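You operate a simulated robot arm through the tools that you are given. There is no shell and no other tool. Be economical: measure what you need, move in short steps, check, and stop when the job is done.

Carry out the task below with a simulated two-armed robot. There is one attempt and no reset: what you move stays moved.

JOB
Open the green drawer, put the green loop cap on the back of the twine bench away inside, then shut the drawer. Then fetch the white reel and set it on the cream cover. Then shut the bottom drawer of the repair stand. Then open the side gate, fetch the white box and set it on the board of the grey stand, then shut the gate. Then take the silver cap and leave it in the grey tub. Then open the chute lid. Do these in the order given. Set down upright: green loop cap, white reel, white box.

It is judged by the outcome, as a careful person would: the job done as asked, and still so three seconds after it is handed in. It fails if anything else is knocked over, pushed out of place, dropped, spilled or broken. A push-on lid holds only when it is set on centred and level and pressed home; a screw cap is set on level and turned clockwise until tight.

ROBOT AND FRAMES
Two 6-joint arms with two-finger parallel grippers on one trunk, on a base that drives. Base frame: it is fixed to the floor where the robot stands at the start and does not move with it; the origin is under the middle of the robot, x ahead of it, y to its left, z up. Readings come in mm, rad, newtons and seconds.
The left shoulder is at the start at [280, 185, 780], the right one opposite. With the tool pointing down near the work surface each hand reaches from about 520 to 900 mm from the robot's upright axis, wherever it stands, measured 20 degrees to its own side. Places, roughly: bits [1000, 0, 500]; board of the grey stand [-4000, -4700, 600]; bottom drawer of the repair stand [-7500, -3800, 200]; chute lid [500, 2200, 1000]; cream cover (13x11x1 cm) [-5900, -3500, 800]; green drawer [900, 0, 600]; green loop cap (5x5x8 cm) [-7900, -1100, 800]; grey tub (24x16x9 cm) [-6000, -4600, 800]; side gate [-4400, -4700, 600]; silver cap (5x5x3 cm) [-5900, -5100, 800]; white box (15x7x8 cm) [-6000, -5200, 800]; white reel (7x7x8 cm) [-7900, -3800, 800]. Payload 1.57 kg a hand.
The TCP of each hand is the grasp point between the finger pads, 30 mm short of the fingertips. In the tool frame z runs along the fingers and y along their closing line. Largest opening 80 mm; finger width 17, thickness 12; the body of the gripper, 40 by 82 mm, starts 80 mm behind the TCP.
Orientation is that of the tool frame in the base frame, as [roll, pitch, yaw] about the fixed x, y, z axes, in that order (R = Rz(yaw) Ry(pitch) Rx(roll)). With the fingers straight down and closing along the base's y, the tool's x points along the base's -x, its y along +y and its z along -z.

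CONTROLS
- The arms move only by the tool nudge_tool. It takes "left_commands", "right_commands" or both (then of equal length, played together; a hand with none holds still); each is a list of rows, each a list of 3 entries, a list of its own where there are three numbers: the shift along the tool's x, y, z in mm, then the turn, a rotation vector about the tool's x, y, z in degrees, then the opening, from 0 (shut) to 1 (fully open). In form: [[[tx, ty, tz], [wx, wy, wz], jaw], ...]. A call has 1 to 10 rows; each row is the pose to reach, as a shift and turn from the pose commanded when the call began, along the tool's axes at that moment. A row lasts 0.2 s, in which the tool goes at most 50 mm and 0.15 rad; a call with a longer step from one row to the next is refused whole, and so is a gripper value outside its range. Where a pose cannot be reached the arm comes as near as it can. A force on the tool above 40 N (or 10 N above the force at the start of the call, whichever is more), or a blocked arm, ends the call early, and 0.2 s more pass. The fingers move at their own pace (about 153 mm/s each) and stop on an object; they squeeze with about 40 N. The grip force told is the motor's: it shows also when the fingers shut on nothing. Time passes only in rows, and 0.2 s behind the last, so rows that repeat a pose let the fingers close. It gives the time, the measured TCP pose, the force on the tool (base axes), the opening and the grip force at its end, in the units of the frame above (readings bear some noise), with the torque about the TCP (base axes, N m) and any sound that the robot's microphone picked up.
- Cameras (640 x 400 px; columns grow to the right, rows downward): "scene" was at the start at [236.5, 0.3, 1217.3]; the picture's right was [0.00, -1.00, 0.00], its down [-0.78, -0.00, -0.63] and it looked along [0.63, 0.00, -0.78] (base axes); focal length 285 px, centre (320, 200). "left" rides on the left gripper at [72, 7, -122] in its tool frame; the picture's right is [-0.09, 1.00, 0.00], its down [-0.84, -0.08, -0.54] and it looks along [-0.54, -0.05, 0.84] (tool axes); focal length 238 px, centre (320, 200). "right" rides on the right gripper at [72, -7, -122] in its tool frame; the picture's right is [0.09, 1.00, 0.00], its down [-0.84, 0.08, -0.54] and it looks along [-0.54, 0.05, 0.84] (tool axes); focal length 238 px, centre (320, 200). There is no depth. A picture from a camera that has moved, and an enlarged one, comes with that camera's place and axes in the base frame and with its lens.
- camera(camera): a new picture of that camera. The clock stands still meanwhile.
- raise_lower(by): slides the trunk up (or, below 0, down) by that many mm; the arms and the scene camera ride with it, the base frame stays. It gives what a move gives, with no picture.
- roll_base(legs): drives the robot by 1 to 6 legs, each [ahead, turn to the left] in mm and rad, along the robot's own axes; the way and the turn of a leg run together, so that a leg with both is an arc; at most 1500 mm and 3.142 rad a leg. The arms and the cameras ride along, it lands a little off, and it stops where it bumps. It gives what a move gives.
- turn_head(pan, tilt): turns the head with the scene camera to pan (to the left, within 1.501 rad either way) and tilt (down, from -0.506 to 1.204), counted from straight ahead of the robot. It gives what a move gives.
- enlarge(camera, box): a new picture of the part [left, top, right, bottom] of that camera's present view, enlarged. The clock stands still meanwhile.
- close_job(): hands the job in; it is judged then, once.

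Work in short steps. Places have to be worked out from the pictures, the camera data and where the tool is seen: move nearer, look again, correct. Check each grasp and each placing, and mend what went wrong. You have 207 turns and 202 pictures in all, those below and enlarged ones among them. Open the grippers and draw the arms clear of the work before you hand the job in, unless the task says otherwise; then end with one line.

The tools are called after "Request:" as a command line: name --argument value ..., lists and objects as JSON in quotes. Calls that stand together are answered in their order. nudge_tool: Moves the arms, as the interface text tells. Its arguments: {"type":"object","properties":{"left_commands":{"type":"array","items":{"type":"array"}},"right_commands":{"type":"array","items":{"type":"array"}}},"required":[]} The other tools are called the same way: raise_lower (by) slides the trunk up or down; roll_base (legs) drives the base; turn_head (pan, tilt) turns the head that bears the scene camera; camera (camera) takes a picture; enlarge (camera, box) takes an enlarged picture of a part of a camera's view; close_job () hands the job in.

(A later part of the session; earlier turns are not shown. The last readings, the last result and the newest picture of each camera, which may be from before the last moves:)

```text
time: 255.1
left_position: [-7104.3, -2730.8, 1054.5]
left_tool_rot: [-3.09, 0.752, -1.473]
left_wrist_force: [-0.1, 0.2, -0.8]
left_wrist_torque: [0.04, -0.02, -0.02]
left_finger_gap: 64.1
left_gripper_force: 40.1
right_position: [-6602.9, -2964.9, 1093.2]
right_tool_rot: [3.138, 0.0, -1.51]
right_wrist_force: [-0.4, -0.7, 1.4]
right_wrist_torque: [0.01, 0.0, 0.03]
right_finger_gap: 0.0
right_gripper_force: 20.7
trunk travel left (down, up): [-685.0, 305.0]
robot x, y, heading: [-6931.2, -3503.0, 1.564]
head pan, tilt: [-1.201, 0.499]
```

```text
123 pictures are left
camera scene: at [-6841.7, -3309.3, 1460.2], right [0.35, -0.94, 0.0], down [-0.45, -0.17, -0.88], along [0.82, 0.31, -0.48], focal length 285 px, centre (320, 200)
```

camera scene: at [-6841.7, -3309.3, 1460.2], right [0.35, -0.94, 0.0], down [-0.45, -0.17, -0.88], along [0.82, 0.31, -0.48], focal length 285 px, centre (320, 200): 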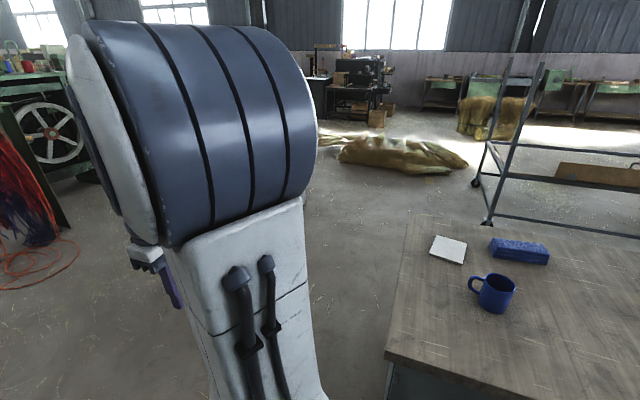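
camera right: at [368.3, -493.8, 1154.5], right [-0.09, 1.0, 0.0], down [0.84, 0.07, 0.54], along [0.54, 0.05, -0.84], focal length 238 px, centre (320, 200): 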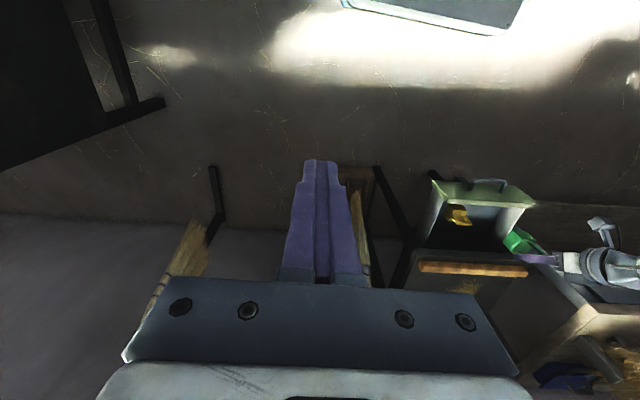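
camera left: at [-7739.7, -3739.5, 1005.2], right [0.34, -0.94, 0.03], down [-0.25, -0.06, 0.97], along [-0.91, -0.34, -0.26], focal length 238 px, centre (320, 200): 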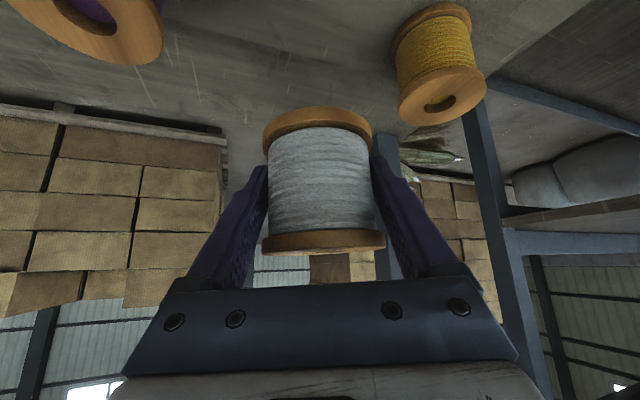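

Cream cover is at about (−5900, −3457) near the desk's right end (end edge y≈−3305). I'll approach from that end: drive out, around and face −y at x≈−6120.

Request:
roll_base --legs '[[900, 0], [0, -1.56], [800, 0], [0, -1.57]]'

Request:
turn_head --pan 0.1 --tilt 0.7

Request:
camera --camera "scene"

```text
time: 271.3
left_position: [-5894.5, -3355.5, 1054.5]
left_tool_rot: [-3.088, 0.752, 1.719]
left_wrist_force: [0.1, -0.5, -0.7]
left_wrist_torque: [0.02, -0.04, 0.0]
left_finger_gap: 64.1
left_gripper_force: 40.0
right_position: [-6406.4, -3147.2, 1093.4]
right_tool_rot: [3.14, 0.0, 1.683]
right_wrist_force: [-0.9, -0.4, 0.4]
right_wrist_torque: [-0.01, -0.01, 0.0]
right_finger_gap: 0.0
right_gripper_force: 21.4
trunk travel left (down, up): [-685.0, 305.0]
robot x, y, heading: [-6111.3, -2594.0, -1.534]
head pan, tilt: [-1.201, 0.499]
```

```text
time: 272.8
left_position: [-5894.6, -3355.5, 1053.6]
left_tool_rot: [-3.089, 0.748, 1.719]
left_wrist_force: [0.5, -0.2, -1.2]
left_wrist_torque: [-0.02, 0.0, -0.02]
left_finger_gap: 64.2
left_gripper_force: 39.6
right_position: [-6407.4, -3146.7, 1092.6]
right_tool_rot: [3.139, -0.001, 1.682]
right_wrist_force: [-0.5, 0.8, -0.3]
right_wrist_torque: [0.01, 0.01, 0.05]
right_finger_gap: 0.0
right_gripper_force: 21.9
trunk travel left (down, up): [-685.0, 305.0]
robot x, y, heading: [-6110.3, -2594.1, -1.529]
head pan, tilt: [0.099, 0.7]
```

```text
122 pictures are left
camera scene: at [-6090.6, -2838.3, 1442.5], right [-0.99, -0.14, 0.0], down [-0.09, 0.64, -0.76], along [0.11, -0.76, -0.64], focal length 285 px, centre (320, 200)
```

scene: 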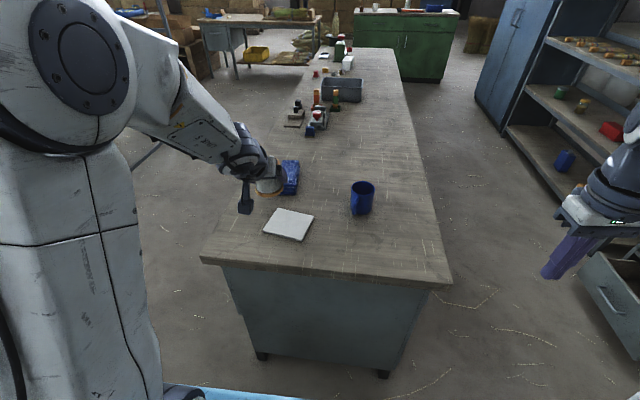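

Cover centre is at about (−5899, −3460), top z≈805. I move the reel above it at TCP z≈900.

Request:
nudge_tool --left_commands '[[[6, -2, 38], [0, 0, 0], 0.4], [[12, -4, 76], [0, 0, 0], 0.4], [[18, -6, 114], [0, 0, 0], 0.4], [[24, -8, 152], [0, 0, 0], 0.4], [[28, -10, 185], [0, 0, 0], 0.4], [[28, -10, 185], [0, 0, 0], 0.4]]'

Request:
camera --camera "scene"

Request:
camera --camera "left"

```text
time: 274.2
left_position: [-5897.5, -3463.7, 899.8]
left_tool_rot: [-3.089, 0.752, 1.718]
left_wrist_force: [-0.4, -0.8, 0.1]
left_wrist_torque: [-0.01, -0.01, -0.01]
left_finger_gap: 64.0
left_gripper_force: 40.5
left hand out of reach, approached as far as the arm can: row 1
right_position: [-6407.2, -3147.8, 1092.0]
right_tool_rot: [3.142, 0.002, 1.683]
right_wrist_force: [0.0, 0.5, 0.0]
right_wrist_torque: [0.03, 0.01, 0.0]
right_finger_gap: 0.0
right_gripper_force: 21.6
trunk travel left (down, up): [-685.0, 305.0]
robot x, y, heading: [-6108.2, -2594.5, -1.531]
head pan, tilt: [0.099, 0.7]
```

```text
121 pictures are left
camera scene: at [-6090.5, -2838.5, 1442.5], right [-0.99, -0.14, 0.0], down [-0.09, 0.64, -0.76], along [0.11, -0.76, -0.64], focal length 285 px, centre (320, 200)
```

scene: 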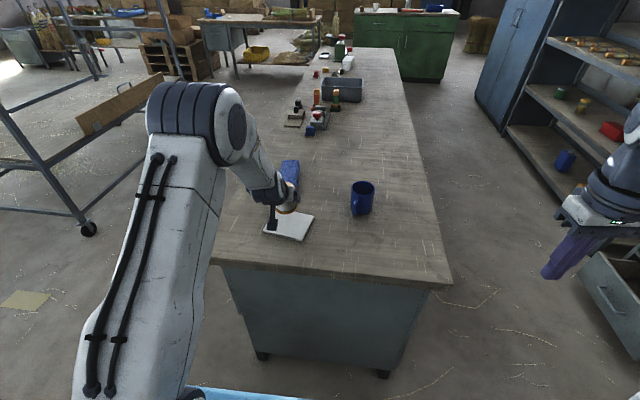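

```text
120 pictures are left
camera left: at [-5904.7, -3328.5, 939.5], right [1.0, 0.04, 0.02], down [-0.01, -0.24, 0.97], along [0.05, -0.97, -0.24], focal length 238 px, centre (320, 200)
```

left: 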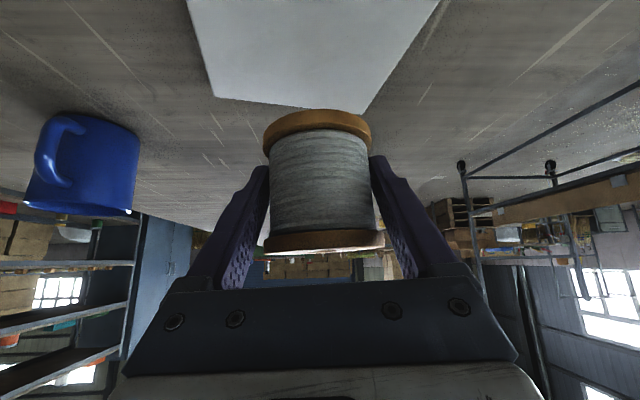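

From the wrist view the cover's centre is (−5907, −3462). I shift 8 mm and descend 45 mm.

Request:
nudge_tool --left_commands '[[[0, -8, 0], [0, 0, 0], 0.4], [[10, -7.5, 11], [0, 0, 0], 0.4], [[20, -7, 22], [0, 0, 0], 0.4], [[31, -6, 33], [0, 0, 0], 0.4], [[31, -6, 33], [0, 0, 0], 0.4]]'

Request:
camera --camera "left"

Request:
enlarge --camera "scene" --box '[230, 150, 350, 250]'

```text
time: 275.4
left_position: [-5907.6, -3462.7, 854.3]
left_tool_rot: [-3.09, 0.752, 1.72]
left_wrist_force: [0.5, 0.4, -0.7]
left_wrist_torque: [-0.01, -0.01, 0.01]
left_finger_gap: 64.2
left_gripper_force: 39.5
right_position: [-6408.2, -3148.1, 1091.9]
right_tool_rot: [3.14, 0.001, 1.683]
right_wrist_force: [-0.4, 0.4, 0.8]
right_wrist_torque: [0.02, 0.03, 0.01]
right_finger_gap: 0.0
right_gripper_force: 21.0
trunk travel left (down, up): [-685.0, 305.0]
robot x, y, heading: [-6109.1, -2594.1, -1.53]
head pan, tilt: [0.099, 0.7]
```

```text
119 pictures are left
camera left: at [-5914.3, -3327.1, 893.4], right [1.0, 0.04, 0.02], down [-0.01, -0.24, 0.97], along [0.05, -0.97, -0.24], focal length 238 px, centre (320, 200)
```

left: 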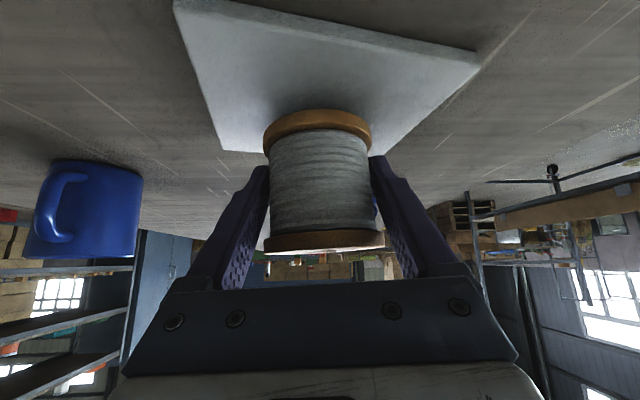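

```text
4.00 times, centred on (290, 200) of scene
camera zoom: at [-6090.5, -2838.4, 1442.5], right [-0.99, -0.14, 0.0], down [-0.09, 0.64, -0.76], along [0.11, -0.76, -0.64], focal length 1138 px, centre (440, 200)
```

zoom: 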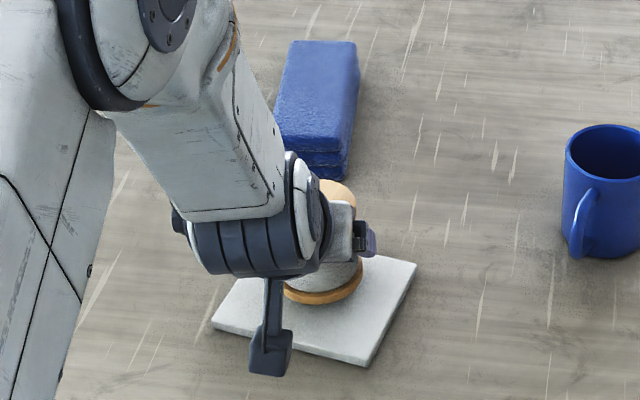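

Well centred over the cover. I lower with small trunk steps until contact.

Request:
raise_lower --by -5

Request:
raise_lower --by -4

Request:
raise_lower --by -4

```text
time: 275.9
left_position: [-5907.8, -3463.0, 849.6]
left_tool_rot: [-3.089, 0.751, 1.72]
left_wrist_force: [-0.1, 0.5, -0.5]
left_wrist_torque: [0.02, 0.03, 0.01]
left_finger_gap: 64.3
left_gripper_force: 40.0
right_position: [-6406.9, -3147.9, 1089.0]
right_tool_rot: [3.138, 0.001, 1.682]
right_wrist_force: [0.7, 0.5, 0.4]
right_wrist_torque: [-0.02, 0.0, 0.02]
right_finger_gap: 0.0
right_gripper_force: 21.1
trunk travel left (down, up): [-680.0, 310.0]
robot x, y, heading: [-6107.8, -2594.7, -1.533]
head pan, tilt: [0.099, 0.7]
```

```text
time: 276.4
left_position: [-5906.5, -3464.5, 846.2]
left_tool_rot: [-3.089, 0.754, 1.719]
left_wrist_force: [0.6, 0.2, 2.9]
left_wrist_torque: [-0.02, -0.16, -0.03]
left_finger_gap: 63.8
left_gripper_force: 40.7
right_position: [-6407.6, -3148.0, 1085.0]
right_tool_rot: [3.138, 0.0, 1.683]
right_wrist_force: [-0.2, -0.7, 0.4]
right_wrist_torque: [0.04, -0.01, -0.01]
right_finger_gap: 0.0
right_gripper_force: 21.5
trunk travel left (down, up): [-676.0, 314.0]
robot x, y, heading: [-6108.7, -2595.5, -1.537]
head pan, tilt: [0.099, 0.7]
```

```text
time: 277.0
left_position: [-5906.7, -3464.1, 844.9]
left_tool_rot: [-3.09, 0.762, 1.717]
left_wrist_force: [0.9, 5.2, 24.9]
left_wrist_torque: [0.23, -0.91, 0.16]
left_finger_gap: 64.0
left_gripper_force: 39.7
right_position: [-6407.2, -3147.0, 1081.4]
right_tool_rot: [3.139, 0.003, 1.682]
right_wrist_force: [0.1, 0.2, -0.4]
right_wrist_torque: [-0.02, 0.02, -0.03]
right_finger_gap: 0.0
right_gripper_force: 21.2
trunk travel left (down, up): [-672.0, 318.0]
robot x, y, heading: [-6109.6, -2595.5, -1.528]
head pan, tilt: [0.099, 0.7]
```

Contact. I relieve 3 mm, open fully, then withdraw along the fingers.

Request:
raise_lower --by 3

Request:
nudge_tool --left_commands '[[[0, 0, 0], [0, 0, 0], 0.9], [[0, 0, 0], [0, 0, 0], 1], [[0, 0, 0], [0, 0, 0], 1]]'

Request:
camera --camera "left"

```text
time: 277.5
left_position: [-5906.7, -3464.1, 845.6]
left_tool_rot: [-3.09, 0.755, 1.721]
left_wrist_force: [1.8, -5.7, 17.8]
left_wrist_torque: [-0.22, -0.69, -0.23]
left_finger_gap: 64.1
left_gripper_force: 40.3
right_position: [-6408.1, -3147.3, 1084.8]
right_tool_rot: [3.138, 0.004, 1.683]
right_wrist_force: [0.8, 1.0, 0.0]
right_wrist_torque: [0.0, -0.01, -0.01]
right_finger_gap: 0.0
right_gripper_force: 21.2
trunk travel left (down, up): [-675.0, 315.0]
robot x, y, heading: [-6108.3, -2593.3, -1.53]
head pan, tilt: [0.099, 0.7]
```

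```text
time: 278.3
left_position: [-5906.7, -3462.0, 844.4]
left_tool_rot: [-3.09, 0.748, 1.721]
left_wrist_force: [0.4, 0.1, 0.1]
left_wrist_torque: [-0.01, -0.01, 0.01]
left_finger_gap: 80.0
left_gripper_force: 0.1
right_position: [-6407.3, -3147.9, 1083.9]
right_tool_rot: [-3.142, -0.001, 1.682]
right_wrist_force: [-0.3, -0.5, -0.4]
right_wrist_torque: [0.03, 0.03, -0.01]
right_finger_gap: 0.0
right_gripper_force: 21.5
trunk travel left (down, up): [-675.0, 315.0]
robot x, y, heading: [-6108.4, -2591.8, -1.532]
head pan, tilt: [0.099, 0.7]
```

```text
117 pictures are left
camera left: at [-5914.3, -3326.7, 883.4], right [1.0, 0.04, 0.02], down [-0.01, -0.25, 0.97], along [0.05, -0.97, -0.24], focal length 238 px, centre (320, 200)
```

left: 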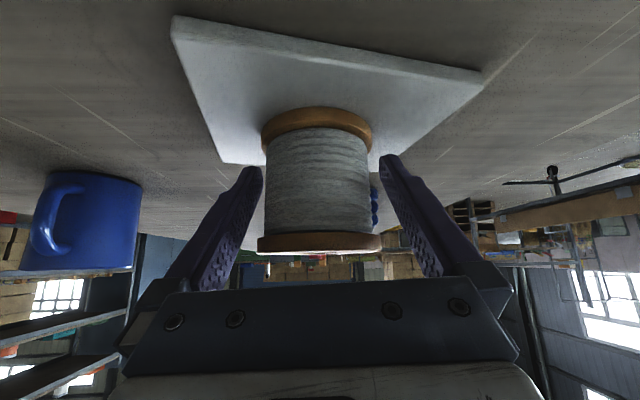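

Released and still centred between the fingers. I withdraw.

Request:
nudge_tool --left_commands '[[[0, 0, -20], [0, 0, 0], 1], [[0, 0, -45], [0, 0, 0], 1], [[0, 0, -80], [0, 0, 0], 1], [[0, 0, -120], [0, 0, 0], 1], [[0, 0, -160], [0, 0, 0], 1]]'

Request:
enlarge --camera "scene" --box '[210, 130, 370, 270]'

```text
time: 279.5
left_position: [-5913.7, -3354.0, 960.6]
left_tool_rot: [-3.089, 0.75, 1.718]
left_wrist_force: [0.8, 0.3, -0.6]
left_wrist_torque: [0.01, 0.01, 0.06]
left_finger_gap: 80.3
left_gripper_force: 0.0
right_position: [-6408.3, -3147.3, 1082.7]
right_tool_rot: [3.139, 0.001, 1.682]
right_wrist_force: [-0.5, 0.1, -0.2]
right_wrist_torque: [0.02, 0.02, 0.01]
right_finger_gap: 0.2
right_gripper_force: 21.6
trunk travel left (down, up): [-675.0, 315.0]
robot x, y, heading: [-6108.0, -2593.6, -1.531]
head pan, tilt: [0.099, 0.7]
```

```text
2.86 times, centred on (290, 200) of scene
camera zoom: at [-6090.5, -2838.7, 1432.4], right [-0.99, -0.14, 0.0], down [-0.09, 0.64, -0.76], along [0.11, -0.76, -0.64], focal length 813 px, centre (406, 200)
```

zoom: 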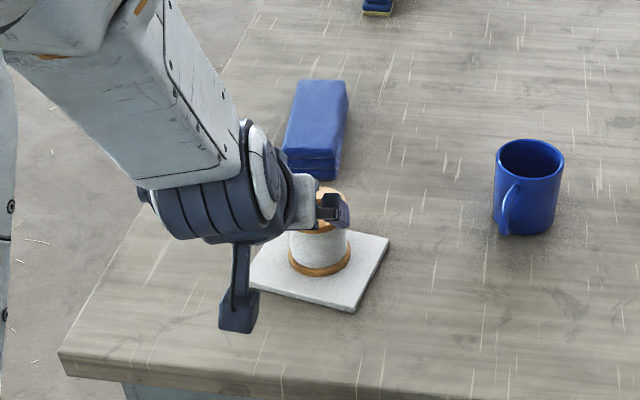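

The reel stands upright on the cover. Next, the bottom drawer: I back off, drive round into the gap facing −y at x≈−6900, so the right hand can reach the drawer front from beside.

Request:
roll_base --legs '[[-200, 0], [0, -1.6], [790, 0], [0, 1.57], [250, 0]]'

Request:
turn_head --pan -0.55 --tilt 0.8

Request:
camera --camera "scene"

```text
time: 294.0
left_position: [-6709.0, -3425.9, 962.2]
left_tool_rot: [-3.089, 0.752, 1.718]
left_wrist_force: [-0.2, 0.3, 0.5]
left_wrist_torque: [0.02, -0.01, -0.01]
left_finger_gap: 79.8
left_gripper_force: 0.0
right_position: [-7202.2, -3220.2, 1083.5]
right_tool_rot: [-3.142, -0.001, 1.681]
right_wrist_force: [0.3, 0.6, 0.9]
right_wrist_torque: [-0.06, -0.02, -0.02]
right_finger_gap: 0.1
right_gripper_force: 21.4
trunk travel left (down, up): [-675.0, 315.0]
robot x, y, heading: [-6903.2, -2670.3, -1.537]
head pan, tilt: [0.099, 0.7]
```

```text
time: 295.1
left_position: [-6708.4, -3426.7, 962.8]
left_tool_rot: [-3.088, 0.75, 1.718]
left_wrist_force: [-0.5, -0.8, -0.1]
left_wrist_torque: [-0.04, 0.01, 0.04]
left_finger_gap: 79.8
left_gripper_force: 0.1
right_position: [-7203.2, -3219.2, 1084.0]
right_tool_rot: [3.141, 0.0, 1.681]
right_wrist_force: [0.5, 0.3, 0.0]
right_wrist_torque: [-0.05, 0.01, 0.0]
right_finger_gap: 0.2
right_gripper_force: 21.4
trunk travel left (down, up): [-675.0, 315.0]
robot x, y, heading: [-6902.3, -2667.8, -1.534]
head pan, tilt: [-0.55, 0.799]
```

```text
115 pictures are left
camera scene: at [-6935.5, -2897.2, 1424.3], right [-0.87, 0.49, 0.0], down [0.35, 0.62, -0.7], along [-0.34, -0.61, -0.72], focal length 285 px, centre (320, 200)
```

scene: 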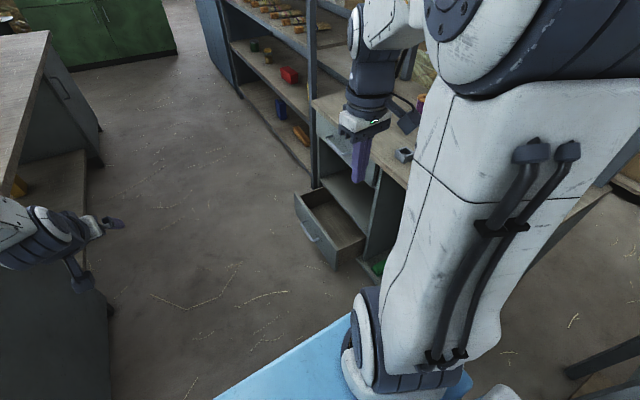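

Drawer front is at x≈−7370, y −3544…−3885, z ≈100–330. I drive forward 440 mm and lower the trunk, then look again before lowering the hand in front of it.

Request:
roll_base --legs '[[440, 0]]'

Request:
raise_lower --by -400

Request:
turn_head --pan -0.7 --tilt 0.9

Request:
camera --camera "scene"

Request:
camera --camera "right"

```text
time: 297.8
left_position: [-6696.7, -3884.3, 961.6]
left_tool_rot: [-3.089, 0.751, 1.713]
left_wrist_force: [0.1, 0.1, 0.3]
left_wrist_torque: [0.02, 0.0, -0.05]
left_finger_gap: 80.0
left_gripper_force: 0.1
right_position: [-7189.7, -3674.4, 1082.8]
right_tool_rot: [3.14, 0.0, 1.675]
right_wrist_force: [-0.1, 0.5, 0.9]
right_wrist_torque: [0.0, -0.01, 0.01]
right_finger_gap: 0.0
right_gripper_force: 20.8
trunk travel left (down, up): [-675.0, 315.0]
robot x, y, heading: [-6885.6, -3125.2, -1.544]
head pan, tilt: [-0.55, 0.799]
```

```text
time: 301.6
left_position: [-6697.6, -3885.0, 562.0]
left_tool_rot: [-3.088, 0.751, 1.712]
left_wrist_force: [0.5, -0.3, 0.0]
left_wrist_torque: [-0.02, 0.02, 0.02]
left_finger_gap: 80.3
left_gripper_force: 0.0
right_position: [-7190.7, -3675.2, 683.3]
right_tool_rot: [3.141, 0.0, 1.677]
right_wrist_force: [-0.9, 0.9, 0.2]
right_wrist_torque: [0.02, 0.01, -0.03]
right_finger_gap: 0.0
right_gripper_force: 21.2
trunk travel left (down, up): [-275.0, 715.0]
robot x, y, heading: [-6886.5, -3124.2, -1.544]
head pan, tilt: [-0.55, 0.799]
```

```text
time: 302.3
left_position: [-6696.9, -3883.2, 561.8]
left_tool_rot: [-3.089, 0.752, 1.713]
left_wrist_force: [-0.1, 0.2, 0.3]
left_wrist_torque: [0.01, 0.03, -0.02]
left_finger_gap: 80.1
left_gripper_force: 0.0
right_position: [-7188.9, -3676.2, 683.6]
right_tool_rot: [3.139, -0.001, 1.677]
right_wrist_force: [0.6, 0.4, 0.3]
right_wrist_torque: [0.02, -0.01, 0.01]
right_finger_gap: 0.1
right_gripper_force: 21.1
trunk travel left (down, up): [-275.0, 715.0]
robot x, y, heading: [-6885.0, -3125.9, -1.538]
head pan, tilt: [-0.7, 0.901]
```

```text
114 pictures are left
camera scene: at [-6928.5, -3342.8, 1016.4], right [-0.78, 0.62, 0.0], down [0.49, 0.61, -0.62], along [-0.39, -0.49, -0.78], focal length 285 px, centre (320, 200)
```

scene: 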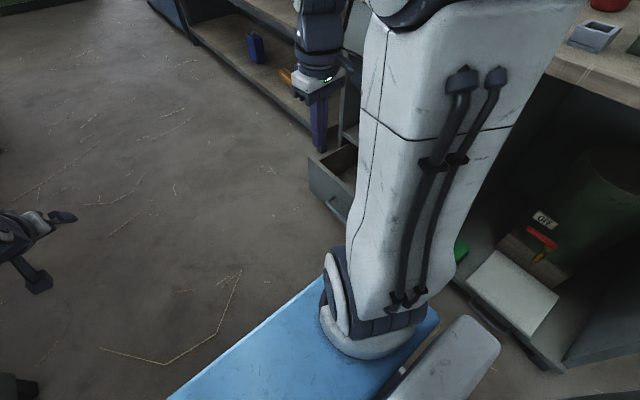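

```text
113 pictures are left
camera right: at [-7204.2, -3604.3, 804.5], right [0.98, 0.2, 0.0], down [0.16, -0.82, 0.54], along [0.11, -0.53, -0.84], focal length 238 px, centre (320, 200)
```

right: 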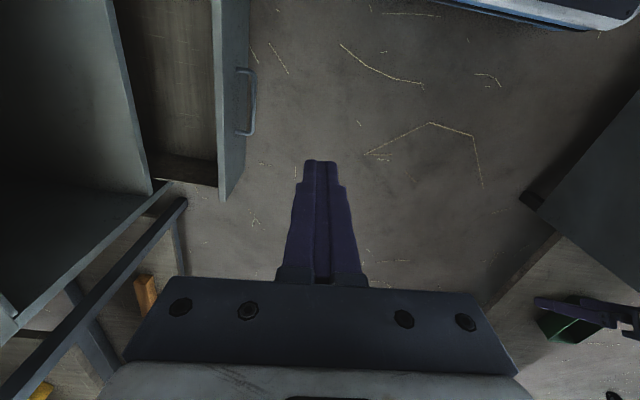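

Drawer front face is at x≈−7320, handle y −3674…−3817. I'll push beside the handle at y≈−3650, z≈220. First tilt the right hand 25° toward the drawer and lower the trunk further.

Request:
nudge_tool --right_commands '[[[9, 0, 0], [8.3, 0, 0], 0], [[18, 0, 0], [16.6, 0, 0], 0], [[26, 0, 0], [25, 0, 0], 0], [[26, 0, 0], [25, 0, 0], 0]]'

Request:
raise_lower --by -270

Request:
nudge_tool --right_commands '[[[0, 16, 34], [0, 0, 0], 0], [[0, 32, 68], [0, 0, 0], 0], [[0, 48, 102], [0, 0, 0], 0], [[0, 64, 136], [0, 0, 0], 0], [[0, 76, 164], [0, 0, 0], 0], [[0, 76, 164], [0, 0, 0], 0]]'

Request:
camera --camera "right"

Request:
camera --camera "scene"

```text
time: 303.3
left_position: [-6697.6, -3884.2, 562.5]
left_tool_rot: [-3.09, 0.75, 1.711]
left_wrist_force: [0.3, 0.2, -0.5]
left_wrist_torque: [0.0, -0.02, 0.05]
left_finger_gap: 79.8
left_gripper_force: 0.1
right_position: [-7192.0, -3648.0, 683.4]
right_tool_rot: [-2.704, 0.002, 1.676]
right_wrist_force: [0.1, -0.7, 0.5]
right_wrist_torque: [0.0, 0.03, -0.02]
right_finger_gap: 0.1
right_gripper_force: 21.4
trunk travel left (down, up): [-275.0, 715.0]
robot x, y, heading: [-6890.0, -3124.7, -1.542]
head pan, tilt: [-0.7, 0.901]
```

```text
time: 306.1
left_position: [-6697.7, -3883.8, 290.8]
left_tool_rot: [-3.091, 0.748, 1.713]
left_wrist_force: [-0.5, -0.2, 1.7]
left_wrist_torque: [0.0, 0.03, -0.02]
left_finger_gap: 79.9
left_gripper_force: 0.1
right_position: [-7191.7, -3647.9, 413.5]
right_tool_rot: [-2.707, 0.0, 1.676]
right_wrist_force: [-0.4, -0.5, -1.1]
right_wrist_torque: [0.0, 0.0, 0.01]
right_finger_gap: 0.1
right_gripper_force: 21.4
trunk travel left (down, up): [-5.0, 985.0]
robot x, y, heading: [-6889.6, -3120.5, -1.539]
head pan, tilt: [-0.7, 0.901]
```

```text
time: 307.5
left_position: [-6697.1, -3884.2, 292.3]
left_tool_rot: [-3.089, 0.751, 1.712]
left_wrist_force: [-0.6, -0.1, 0.0]
left_wrist_torque: [0.0, 0.01, -0.02]
left_finger_gap: 80.1
left_gripper_force: 0.0
right_position: [-7195.2, -3663.8, 234.6]
right_tool_rot: [-2.707, -0.002, 1.677]
right_wrist_force: [0.0, 0.3, -0.3]
right_wrist_torque: [0.0, 0.0, -0.03]
right_finger_gap: 0.0
right_gripper_force: 21.5
right hand out of reach, approached as far as the arm can: row 4, 5, 6
trunk travel left (down, up): [-5.0, 985.0]
robot x, y, heading: [-6886.0, -3124.8, -1.538]
head pan, tilt: [-0.7, 0.901]
```

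```text
112 pictures are left
camera right: at [-7157.4, -3586.5, 347.1], right [0.89, 0.19, -0.42], down [0.38, -0.8, 0.46], along [-0.25, -0.57, -0.78], focal length 238 px, centre (320, 200)
```

right: 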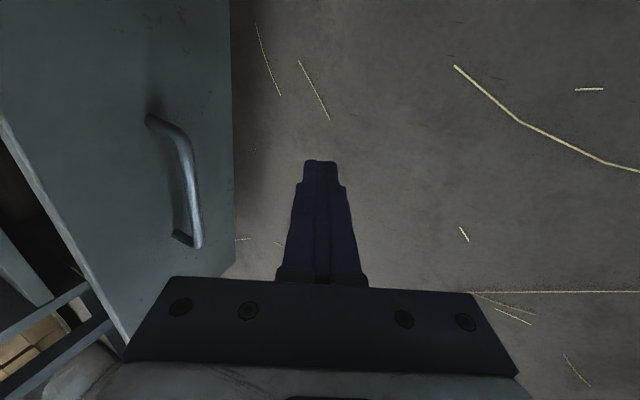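

```text
111 pictures are left
camera scene: at [-6928.5, -3342.7, 746.4], right [-0.78, 0.62, 0.0], down [0.49, 0.61, -0.62], along [-0.39, -0.49, -0.78], focal length 285 px, centre (320, 200)
```

scene: 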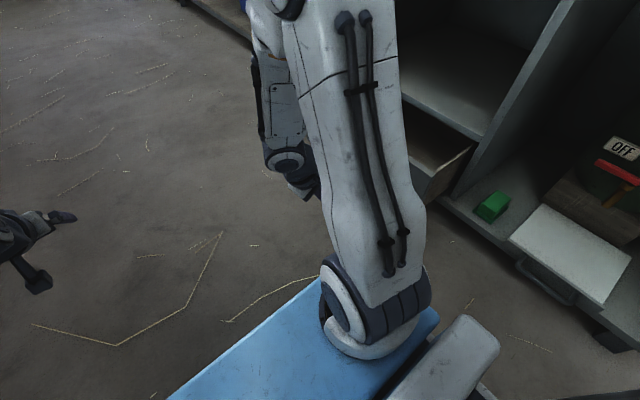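

The drawer front spans z 166–315, handle centred at y≈−3708, z≈245. Pushing on the handle bar works well; I raise 15 mm, shift 15 mm toward its centre and push sideways 200 mm.

Request:
nudge_tool --right_commands '[[[-15, -6, -14], [0, 0, 0], 0], [[-15, -29, -3], [0, 0, 0], 0], [[-15, -52, 7], [0, 0, 0], 0], [[-15, -74, 18], [0, 0, 0], 0], [[-15, -97, 29], [0, 0, 0], 0], [[-15, -120, 39], [0, 0, 0], 0], [[-15, -142, 50], [0, 0, 0], 0], [[-15, -165, 60], [0, 0, 0], 0], [[-15, -187, 71], [0, 0, 0], 0]]'

Request:
camera --camera "right"

Request:
camera --camera "scene"

```text
time: 309.5
left_position: [-6696.9, -3884.9, 290.9]
left_tool_rot: [-3.09, 0.751, 1.711]
left_wrist_force: [0.0, 1.1, -0.3]
left_wrist_torque: [-0.01, -0.01, 0.01]
left_finger_gap: 80.0
left_gripper_force: 0.0
right_position: [-7392.0, -3698.6, 250.1]
right_tool_rot: [-2.706, 0.001, 1.677]
right_wrist_force: [2.0, 0.2, -1.1]
right_wrist_torque: [0.0, -0.1, -0.03]
right_finger_gap: 0.0
right_gripper_force: 21.2
trunk travel left (down, up): [-5.0, 985.0]
robot x, y, heading: [-6889.2, -3125.9, -1.544]
head pan, tilt: [-0.7, 0.901]
```

```text
110 pictures are left
camera right: at [-7355.9, -3622.4, 362.9], right [0.89, 0.19, -0.42], down [0.39, -0.8, 0.46], along [-0.25, -0.57, -0.78], focal length 238 px, centre (320, 200)
```

right: 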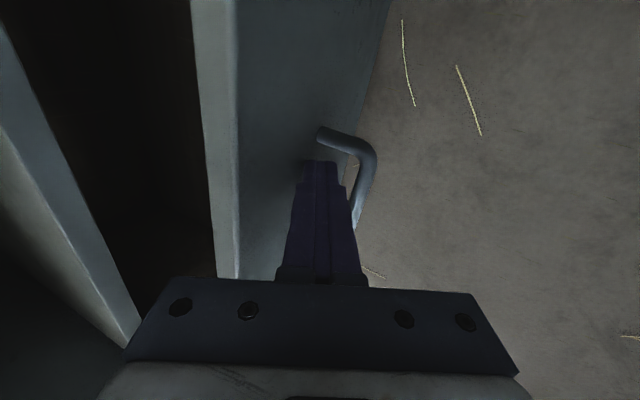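

```text
109 pictures are left
camera scene: at [-6928.5, -3342.8, 746.3], right [-0.78, 0.62, 0.0], down [0.49, 0.61, -0.62], along [-0.39, -0.49, -0.78], focal length 285 px, centre (320, 200)
```

scene: 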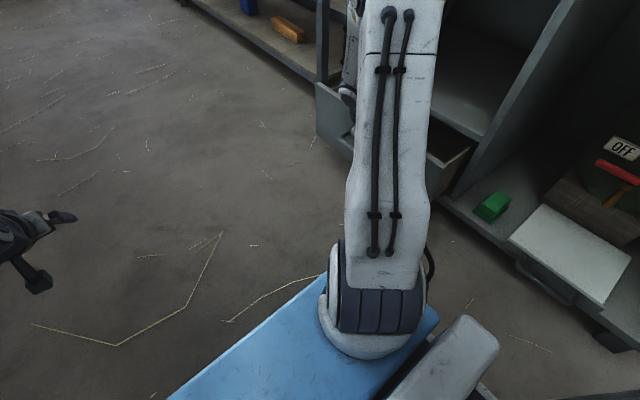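

The fingertips push on the panel just inside the handle loop; the drawer moves easily. I push on in smaller steps.

Request:
nudge_tool --right_commands '[[[0, -14, 6], [0, 0, 0], 0], [[0, -27, 13], [0, 0, 0], 0], [[0, -41, 19], [0, 0, 0], 0], [[0, -54, 25], [0, 0, 0], 0], [[0, -63, 30], [0, 0, 0], 0], [[0, -72, 34], [0, 0, 0], 0]]'

Request:
camera --camera "right"

Request:
camera --camera "scene"

```text
time: 310.9
left_position: [-6696.5, -3883.4, 291.7]
left_tool_rot: [-3.089, 0.75, 1.711]
left_wrist_force: [0.0, 0.3, -0.5]
left_wrist_torque: [-0.02, -0.02, -0.01]
left_finger_gap: 80.0
left_gripper_force: 0.2
right_position: [-7471.3, -3707.6, 248.5]
right_tool_rot: [-2.707, 0.001, 1.675]
right_wrist_force: [2.4, 1.8, -1.0]
right_wrist_torque: [0.04, -0.07, -0.05]
right_finger_gap: 0.0
right_gripper_force: 21.3
trunk travel left (down, up): [-5.0, 985.0]
robot x, y, heading: [-6885.7, -3123.4, -1.542]
head pan, tilt: [-0.7, 0.901]
```

```text
108 pictures are left
camera right: at [-7434.1, -3631.2, 360.6], right [0.89, 0.19, -0.42], down [0.38, -0.8, 0.46], along [-0.25, -0.57, -0.78], focal length 238 px, centre (320, 200)
```

right: 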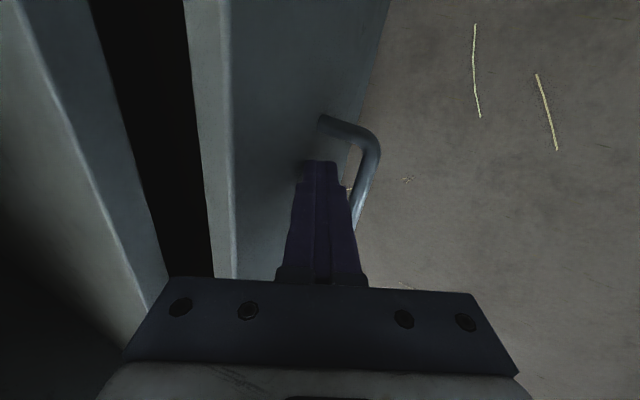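

```text
107 pictures are left
camera scene: at [-6928.5, -3342.8, 746.3], right [-0.78, 0.62, 0.0], down [0.49, 0.61, -0.62], along [-0.39, -0.49, -0.78], focal length 285 px, centre (320, 200)
```

scene: 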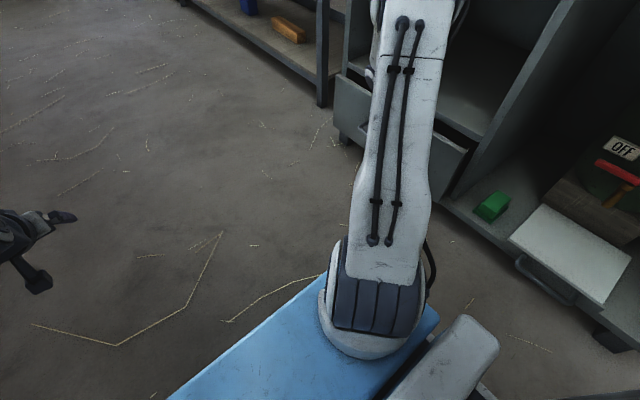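

The drawer has ~50 mm to go, but the gripper body would near the cubby board. I lift the fingers out of the handle loop, tilt 20° more, and finish pushing on the panel above the handle.

Request:
nudge_tool --right_commands '[[[0, 0, -20], [0, 0, 0], 0], [[0, 0, -40], [0, 0, 0], 0], [[0, 0, -60], [0, 0, 0], 0], [[0, 0, -60], [7, 0, 0], 0], [[0, 0, -60], [14, 0, 0], 0], [[0, 0, -60], [20, 0, 0], 0], [[0, 0, -60], [20, 0, 0], 0]]'

Request:
camera --camera "right"

```text
time: 312.5
left_position: [-6696.8, -3884.1, 292.2]
left_tool_rot: [-3.088, 0.75, 1.713]
left_wrist_force: [-0.4, 0.3, 0.4]
left_wrist_torque: [-0.01, 0.0, 0.0]
left_finger_gap: 80.1
left_gripper_force: 0.0
right_position: [-7446.2, -3706.0, 304.0]
right_tool_rot: [-2.356, 0.001, 1.675]
right_wrist_force: [-0.9, 0.1, 0.2]
right_wrist_torque: [0.01, -0.01, 0.01]
right_finger_gap: 0.0
right_gripper_force: 21.5
trunk travel left (down, up): [-5.0, 985.0]
robot x, y, heading: [-6883.2, -3124.5, -1.539]
head pan, tilt: [-0.7, 0.901]
```

```text
106 pictures are left
camera right: at [-7372.6, -3625.4, 393.9], right [0.69, 0.17, -0.7], down [0.52, -0.79, 0.33], along [-0.5, -0.6, -0.63], focal length 238 px, centre (320, 200)
```

right: 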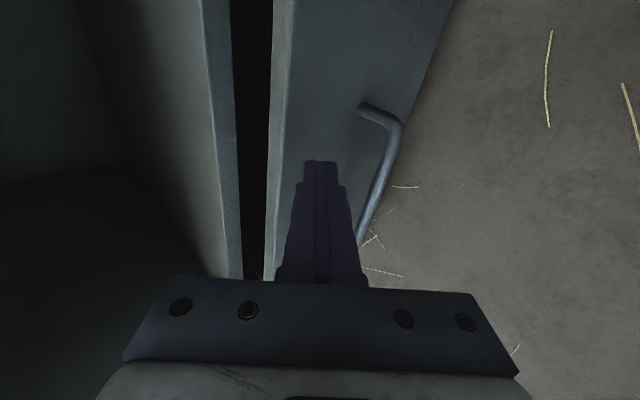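

Now I push the remaining ~65 mm (including the 20 mm of approach) in small steps.

Request:
nudge_tool --right_commands '[[[0, -10, 10], [0, 0, 0], 0], [[0, -20, 20], [0, 0, 0], 0], [[0, -27, 27], [0, 0, 0], 0], [[0, -34, 34], [0, 0, 0], 0], [[0, -41, 41], [0, 0, 0], 0], [[0, -47, 47], [0, 0, 0], 0]]'

Request:
camera --camera "right"

```text
time: 313.7
left_position: [-6695.8, -3884.3, 291.1]
left_tool_rot: [-3.089, 0.75, 1.714]
left_wrist_force: [0.1, 0.5, -0.1]
left_wrist_torque: [0.0, 0.01, 0.0]
left_finger_gap: 79.9
left_gripper_force: 0.0
right_position: [-7495.9, -3710.7, 302.7]
right_tool_rot: [-2.361, -0.001, 1.673]
right_wrist_force: [12.8, 6.5, 9.0]
right_wrist_torque: [0.17, 0.1, -0.24]
right_finger_gap: 0.2
right_gripper_force: 21.3
trunk travel left (down, up): [-5.0, 985.0]
robot x, y, heading: [-6886.9, -3119.2, -1.543]
head pan, tilt: [-0.7, 0.901]
stopped in row 5 (right hand): the force on the tool passed its limit at 60 N (the readings are from after the stop); the commanded pose is now the measured one
```

```text
105 pictures are left
camera right: at [-7423.4, -3630.9, 393.9], right [0.69, 0.16, -0.7], down [0.52, -0.79, 0.33], along [-0.5, -0.59, -0.63], focal length 238 px, centre (320, 200)
```

right: 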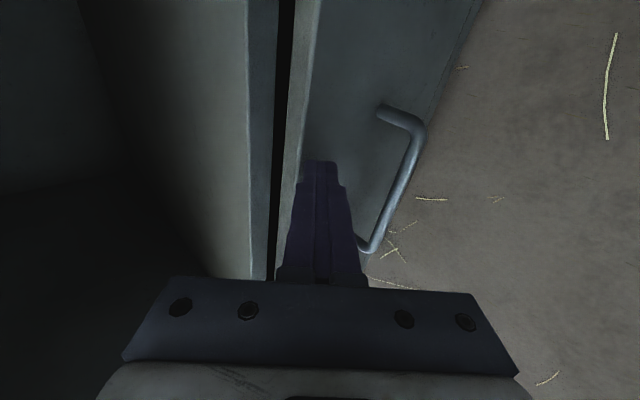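

A firm stop (60 N). I back the hand off sideways and up, then inspect the drawer.

Request:
nudge_tool --right_commands '[[[0, 20, -20], [0, 0, 0], 0], [[0, 45, -45], [0, 0, 0], 0], [[0, 70, -70], [0, 0, 0], 0], [[0, 95, -95], [0, 0, 0], 0], [[0, 120, -120], [0, 0, 0], 0], [[0, 140, -140], [0, 0, 0], 0]]'

Request:
camera --camera "right"

Request:
raise_lower --by 300

Request:
turn_head --pan -0.5 --tilt 0.9

Request:
camera --camera "scene"

```text
time: 315.1
left_position: [-6697.3, -3883.8, 293.6]
left_tool_rot: [-3.088, 0.751, 1.712]
left_wrist_force: [-0.1, 0.4, 0.3]
left_wrist_torque: [-0.04, 0.01, -0.01]
left_finger_gap: 80.1
left_gripper_force: 0.1
right_position: [-7300.9, -3689.8, 302.1]
right_tool_rot: [-2.362, 0.001, 1.673]
right_wrist_force: [-0.5, -0.4, -0.1]
right_wrist_torque: [0.0, -0.02, 0.02]
right_finger_gap: 0.3
right_gripper_force: 20.9
trunk travel left (down, up): [-5.0, 985.0]
robot x, y, heading: [-6886.1, -3125.5, -1.542]
head pan, tilt: [-0.7, 0.901]
```

```text
104 pictures are left
camera right: at [-7228.1, -3610.1, 393.2], right [0.69, 0.16, -0.7], down [0.52, -0.79, 0.33], along [-0.5, -0.59, -0.63], focal length 238 px, centre (320, 200)
```

right: 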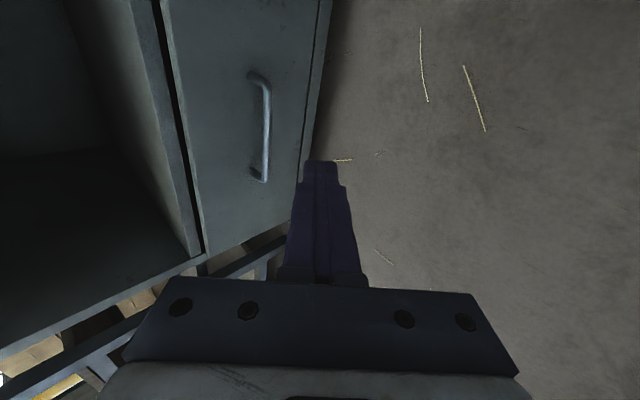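

```text
time: 318.1
left_position: [-6696.3, -3884.6, 592.3]
left_tool_rot: [-3.089, 0.752, 1.712]
left_wrist_force: [0.2, -0.6, 0.0]
left_wrist_torque: [-0.02, -0.02, 0.0]
left_finger_gap: 79.9
left_gripper_force: 0.1
right_position: [-7301.2, -3690.2, 601.7]
right_tool_rot: [-2.363, 0.0, 1.675]
right_wrist_force: [-0.8, 0.2, -0.5]
right_wrist_torque: [0.02, 0.02, 0.03]
right_finger_gap: 0.1
right_gripper_force: 21.6
trunk travel left (down, up): [-305.0, 685.0]
robot x, y, heading: [-6884.9, -3123.5, -1.538]
head pan, tilt: [-0.7, 0.901]
```

```text
time: 318.8
left_position: [-6695.3, -3883.5, 591.9]
left_tool_rot: [-3.088, 0.75, 1.713]
left_wrist_force: [0.7, -0.7, 0.1]
left_wrist_torque: [-0.01, 0.0, 0.0]
left_finger_gap: 80.2
left_gripper_force: 0.1
right_position: [-7301.3, -3690.4, 602.5]
right_tool_rot: [-2.362, 0.001, 1.674]
right_wrist_force: [-0.3, -0.3, 0.4]
right_wrist_torque: [-0.05, -0.03, -0.01]
right_finger_gap: 0.0
right_gripper_force: 21.0
trunk travel left (down, up): [-305.0, 685.0]
robot x, y, heading: [-6889.2, -3122.4, -1.538]
head pan, tilt: [-0.499, 0.901]
```

```text
103 pictures are left
camera scene: at [-6915.5, -3350.9, 1046.4], right [-0.89, 0.45, 0.0], down [0.35, 0.7, -0.62], along [-0.28, -0.55, -0.78], focal length 285 px, centre (320, 200)
```

scene: 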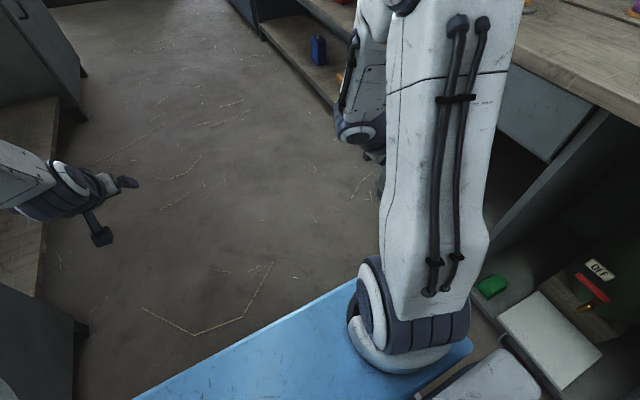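

It looks flush. I restore the right hand to tool-down, raise the trunk and back out, then look at the drawer from a distance.

Request:
nudge_tool --right_commands '[[[0, 8, -8], [-8, 0, 0], 0], [[0, 16, -16], [-16, 0, 0], 0], [[0, 24, -24], [-24, 0, 0], 0], [[0, 32, -32], [-32, 0, 0], 0], [[0, 40, -40], [-40, 0, 0], 0], [[0, 40, -40], [-45, 0, 0], 0.5], [[0, 40, -40], [-45, 0, 0], 1]]'

Request:
raise_lower --by 330

Request:
roll_base --legs '[[-550, 0], [0, 1.2]]'

Request:
turn_head --pan -1.45 --tilt 0.5

Request:
camera --camera "scene"

```text
time: 320.4
left_position: [-6697.2, -3884.8, 591.4]
left_tool_rot: [-3.09, 0.75, 1.712]
left_wrist_force: [-0.9, 0.0, -0.6]
left_wrist_torque: [-0.02, 0.02, 0.04]
left_finger_gap: 80.0
left_gripper_force: 0.0
right_position: [-7245.3, -3685.4, 601.3]
right_tool_rot: [3.134, -0.001, 1.674]
right_wrist_force: [0.2, -0.2, -0.3]
right_wrist_torque: [-0.03, -0.01, 0.01]
right_finger_gap: 80.1
right_gripper_force: 0.1
trunk travel left (down, up): [-305.0, 685.0]
robot x, y, heading: [-6886.2, -3123.8, -1.539]
head pan, tilt: [-0.499, 0.901]
```

```text
time: 323.6
left_position: [-6695.3, -3884.7, 921.8]
left_tool_rot: [-3.089, 0.75, 1.712]
left_wrist_force: [-0.7, -0.3, -0.6]
left_wrist_torque: [0.0, 0.0, 0.01]
left_finger_gap: 80.0
left_gripper_force: 0.0
right_position: [-7246.5, -3683.4, 932.2]
right_tool_rot: [3.135, 0.001, 1.672]
right_wrist_force: [0.5, 0.5, 0.0]
right_wrist_torque: [0.03, 0.01, 0.02]
right_finger_gap: 79.8
right_gripper_force: 0.0
trunk travel left (down, up): [-635.0, 355.0]
robot x, y, heading: [-6887.4, -3125.0, -1.542]
head pan, tilt: [-0.499, 0.901]
```

```text
time: 329.8
left_position: [-6121.1, -2674.0, 922.3]
left_tool_rot: [-3.089, 0.752, 2.925]
left_wrist_force: [-0.6, 0.9, -0.3]
left_wrist_torque: [-0.01, -0.01, 0.02]
left_finger_gap: 80.0
left_gripper_force: 0.0
right_position: [-6501.6, -3117.6, 933.2]
right_tool_rot: [3.135, -0.001, 2.882]
right_wrist_force: [0.6, -0.1, -0.1]
right_wrist_torque: [0.02, -0.01, 0.01]
right_finger_gap: 79.8
right_gripper_force: 0.2
trunk travel left (down, up): [-635.0, 355.0]
robot x, y, heading: [-6902.8, -2585.2, -0.33]
head pan, tilt: [-0.499, 0.901]
```

```text
time: 331.0
left_position: [-6122.1, -2675.3, 922.2]
left_tool_rot: [-3.089, 0.751, 2.923]
left_wrist_force: [0.3, -0.1, 0.6]
left_wrist_torque: [0.0, -0.01, 0.03]
left_finger_gap: 79.9
left_gripper_force: 0.1
right_position: [-6503.2, -3118.0, 932.1]
right_tool_rot: [3.135, -0.001, 2.883]
right_wrist_force: [0.3, 0.3, -1.0]
right_wrist_torque: [0.0, -0.01, 0.0]
right_finger_gap: 79.9
right_gripper_force: 0.0
trunk travel left (down, up): [-635.0, 355.0]
robot x, y, heading: [-6901.5, -2583.7, -0.328]
head pan, tilt: [-1.45, 0.499]
```

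```text
102 pictures are left
camera scene: at [-6767.3, -2725.3, 1410.2], right [-0.98, 0.21, 0.0], down [0.1, 0.47, -0.88], along [-0.18, -0.86, -0.48], focal length 285 px, centre (320, 200)
```

scene: 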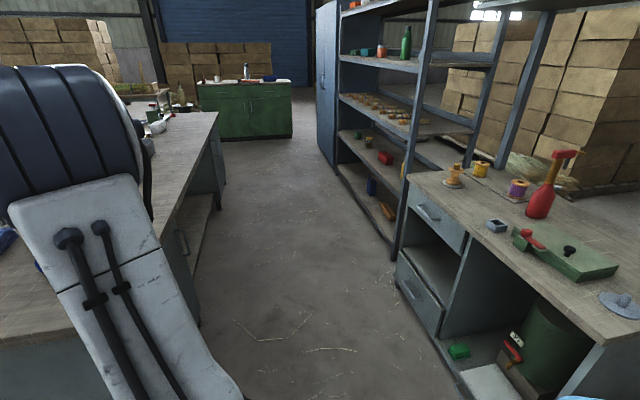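

Request:
enlarge --camera "scene" --box '[370, 160, 500, 350]'

```text
2.11 times, centred on (435, 255) of scene
camera zoom: at [-6767.3, -2725.3, 1410.2], right [-0.98, 0.21, 0.0], down [0.1, 0.47, -0.88], along [-0.18, -0.86, -0.48], focal length 599 px, centre (78, 84)
```

zoom: 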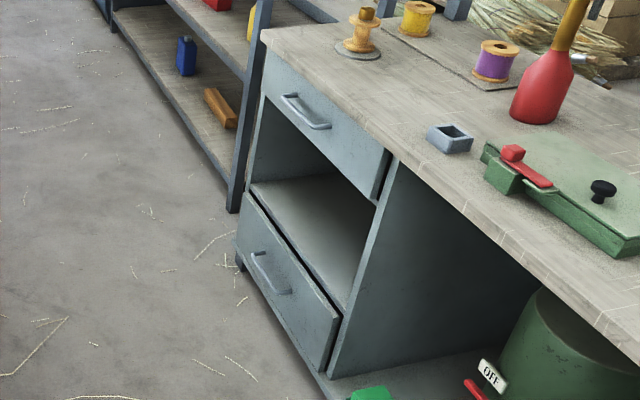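

The bottom drawer is shut flush like the one above. Next I drive around the desk end to the aisle between desk and grey stand.

Request:
roll_base --legs '[[0, 0.2], [1450, 0], [320, 0], [0, -1.0]]'

Request:
turn_head --pan 0 --tilt 0.4

Request:
camera --camera "scene"

```text
time: 343.4
left_position: [-4647.6, -3484.8, 922.2]
left_tool_rot: [-3.091, 0.75, 2.101]
left_wrist_force: [0.0, -0.5, 0.3]
left_wrist_torque: [0.04, -0.02, -0.02]
left_finger_gap: 79.9
left_gripper_force: 0.1
right_position: [-5232.6, -3508.6, 932.4]
right_tool_rot: [3.135, 0.001, 2.06]
right_wrist_force: [-0.7, 0.6, 0.9]
right_wrist_torque: [-0.01, -0.01, -0.01]
right_finger_gap: 79.9
right_gripper_force: 0.1
trunk travel left (down, up): [-635.0, 355.0]
robot x, y, heading: [-5114.7, -2850.1, -1.148]
head pan, tilt: [-1.45, 0.499]
```

```text
time: 345.0
left_position: [-4647.8, -3485.8, 922.4]
left_tool_rot: [-3.088, 0.749, 2.101]
left_wrist_force: [0.0, 0.8, -0.4]
left_wrist_torque: [0.01, 0.0, -0.01]
left_finger_gap: 80.2
left_gripper_force: 0.1
right_position: [-5231.8, -3507.1, 932.4]
right_tool_rot: [3.135, -0.001, 2.062]
right_wrist_force: [-0.5, 0.0, -0.7]
right_wrist_torque: [0.0, -0.02, -0.01]
right_finger_gap: 80.1
right_gripper_force: 0.1
trunk travel left (down, up): [-635.0, 355.0]
robot x, y, heading: [-5111.0, -2851.7, -1.152]
head pan, tilt: [0.0, 0.4]
```

```text
100 pictures are left
camera scene: at [-5008.3, -3084.0, 1419.4], right [-0.91, -0.41, 0.0], down [-0.16, 0.36, -0.92], along [0.37, -0.84, -0.39], focal length 285 px, centre (320, 200)
```

scene: 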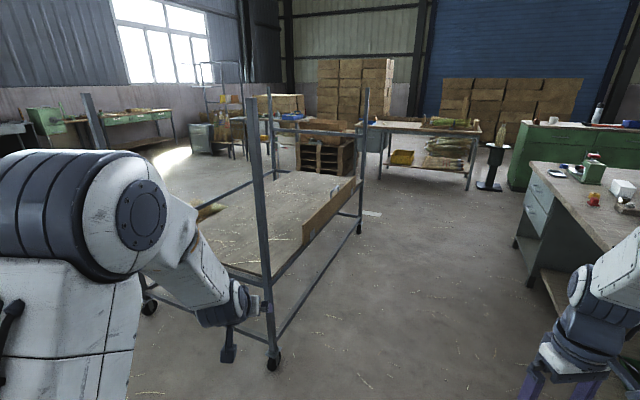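

Request:
enlarge --camera "scene" --box '[180, 80, 400, 290]'

Request:
enlarge --camera "scene" --box '[500, 120, 640, 250]'

```text
1.90 times, centred on (290, 185) of scene
camera zoom: at [-5008.3, -3084.0, 1419.4], right [-0.91, -0.41, 0.0], down [-0.16, 0.36, -0.92], along [0.37, -0.84, -0.39], focal length 542 px, centre (377, 229)
```

zoom: 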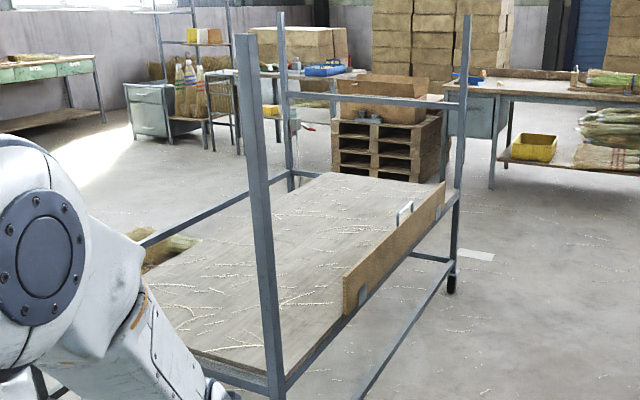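

```text
3.08 times, centred on (570, 185) of scene
camera zoom: at [-5008.3, -3084.0, 1419.4], right [-0.91, -0.41, 0.0], down [-0.16, 0.36, -0.92], along [0.37, -0.84, -0.39], focal length 876 px, centre (-449, 246)
```

zoom: 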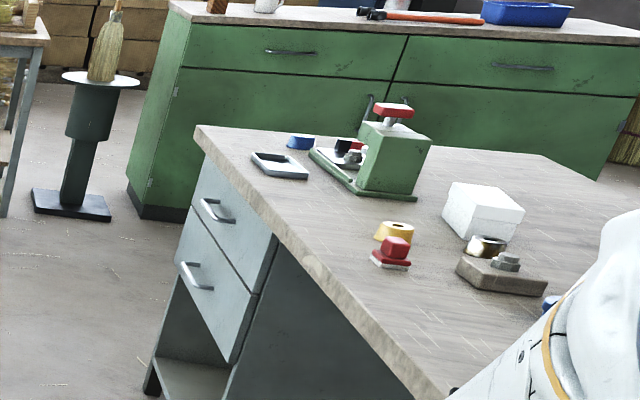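

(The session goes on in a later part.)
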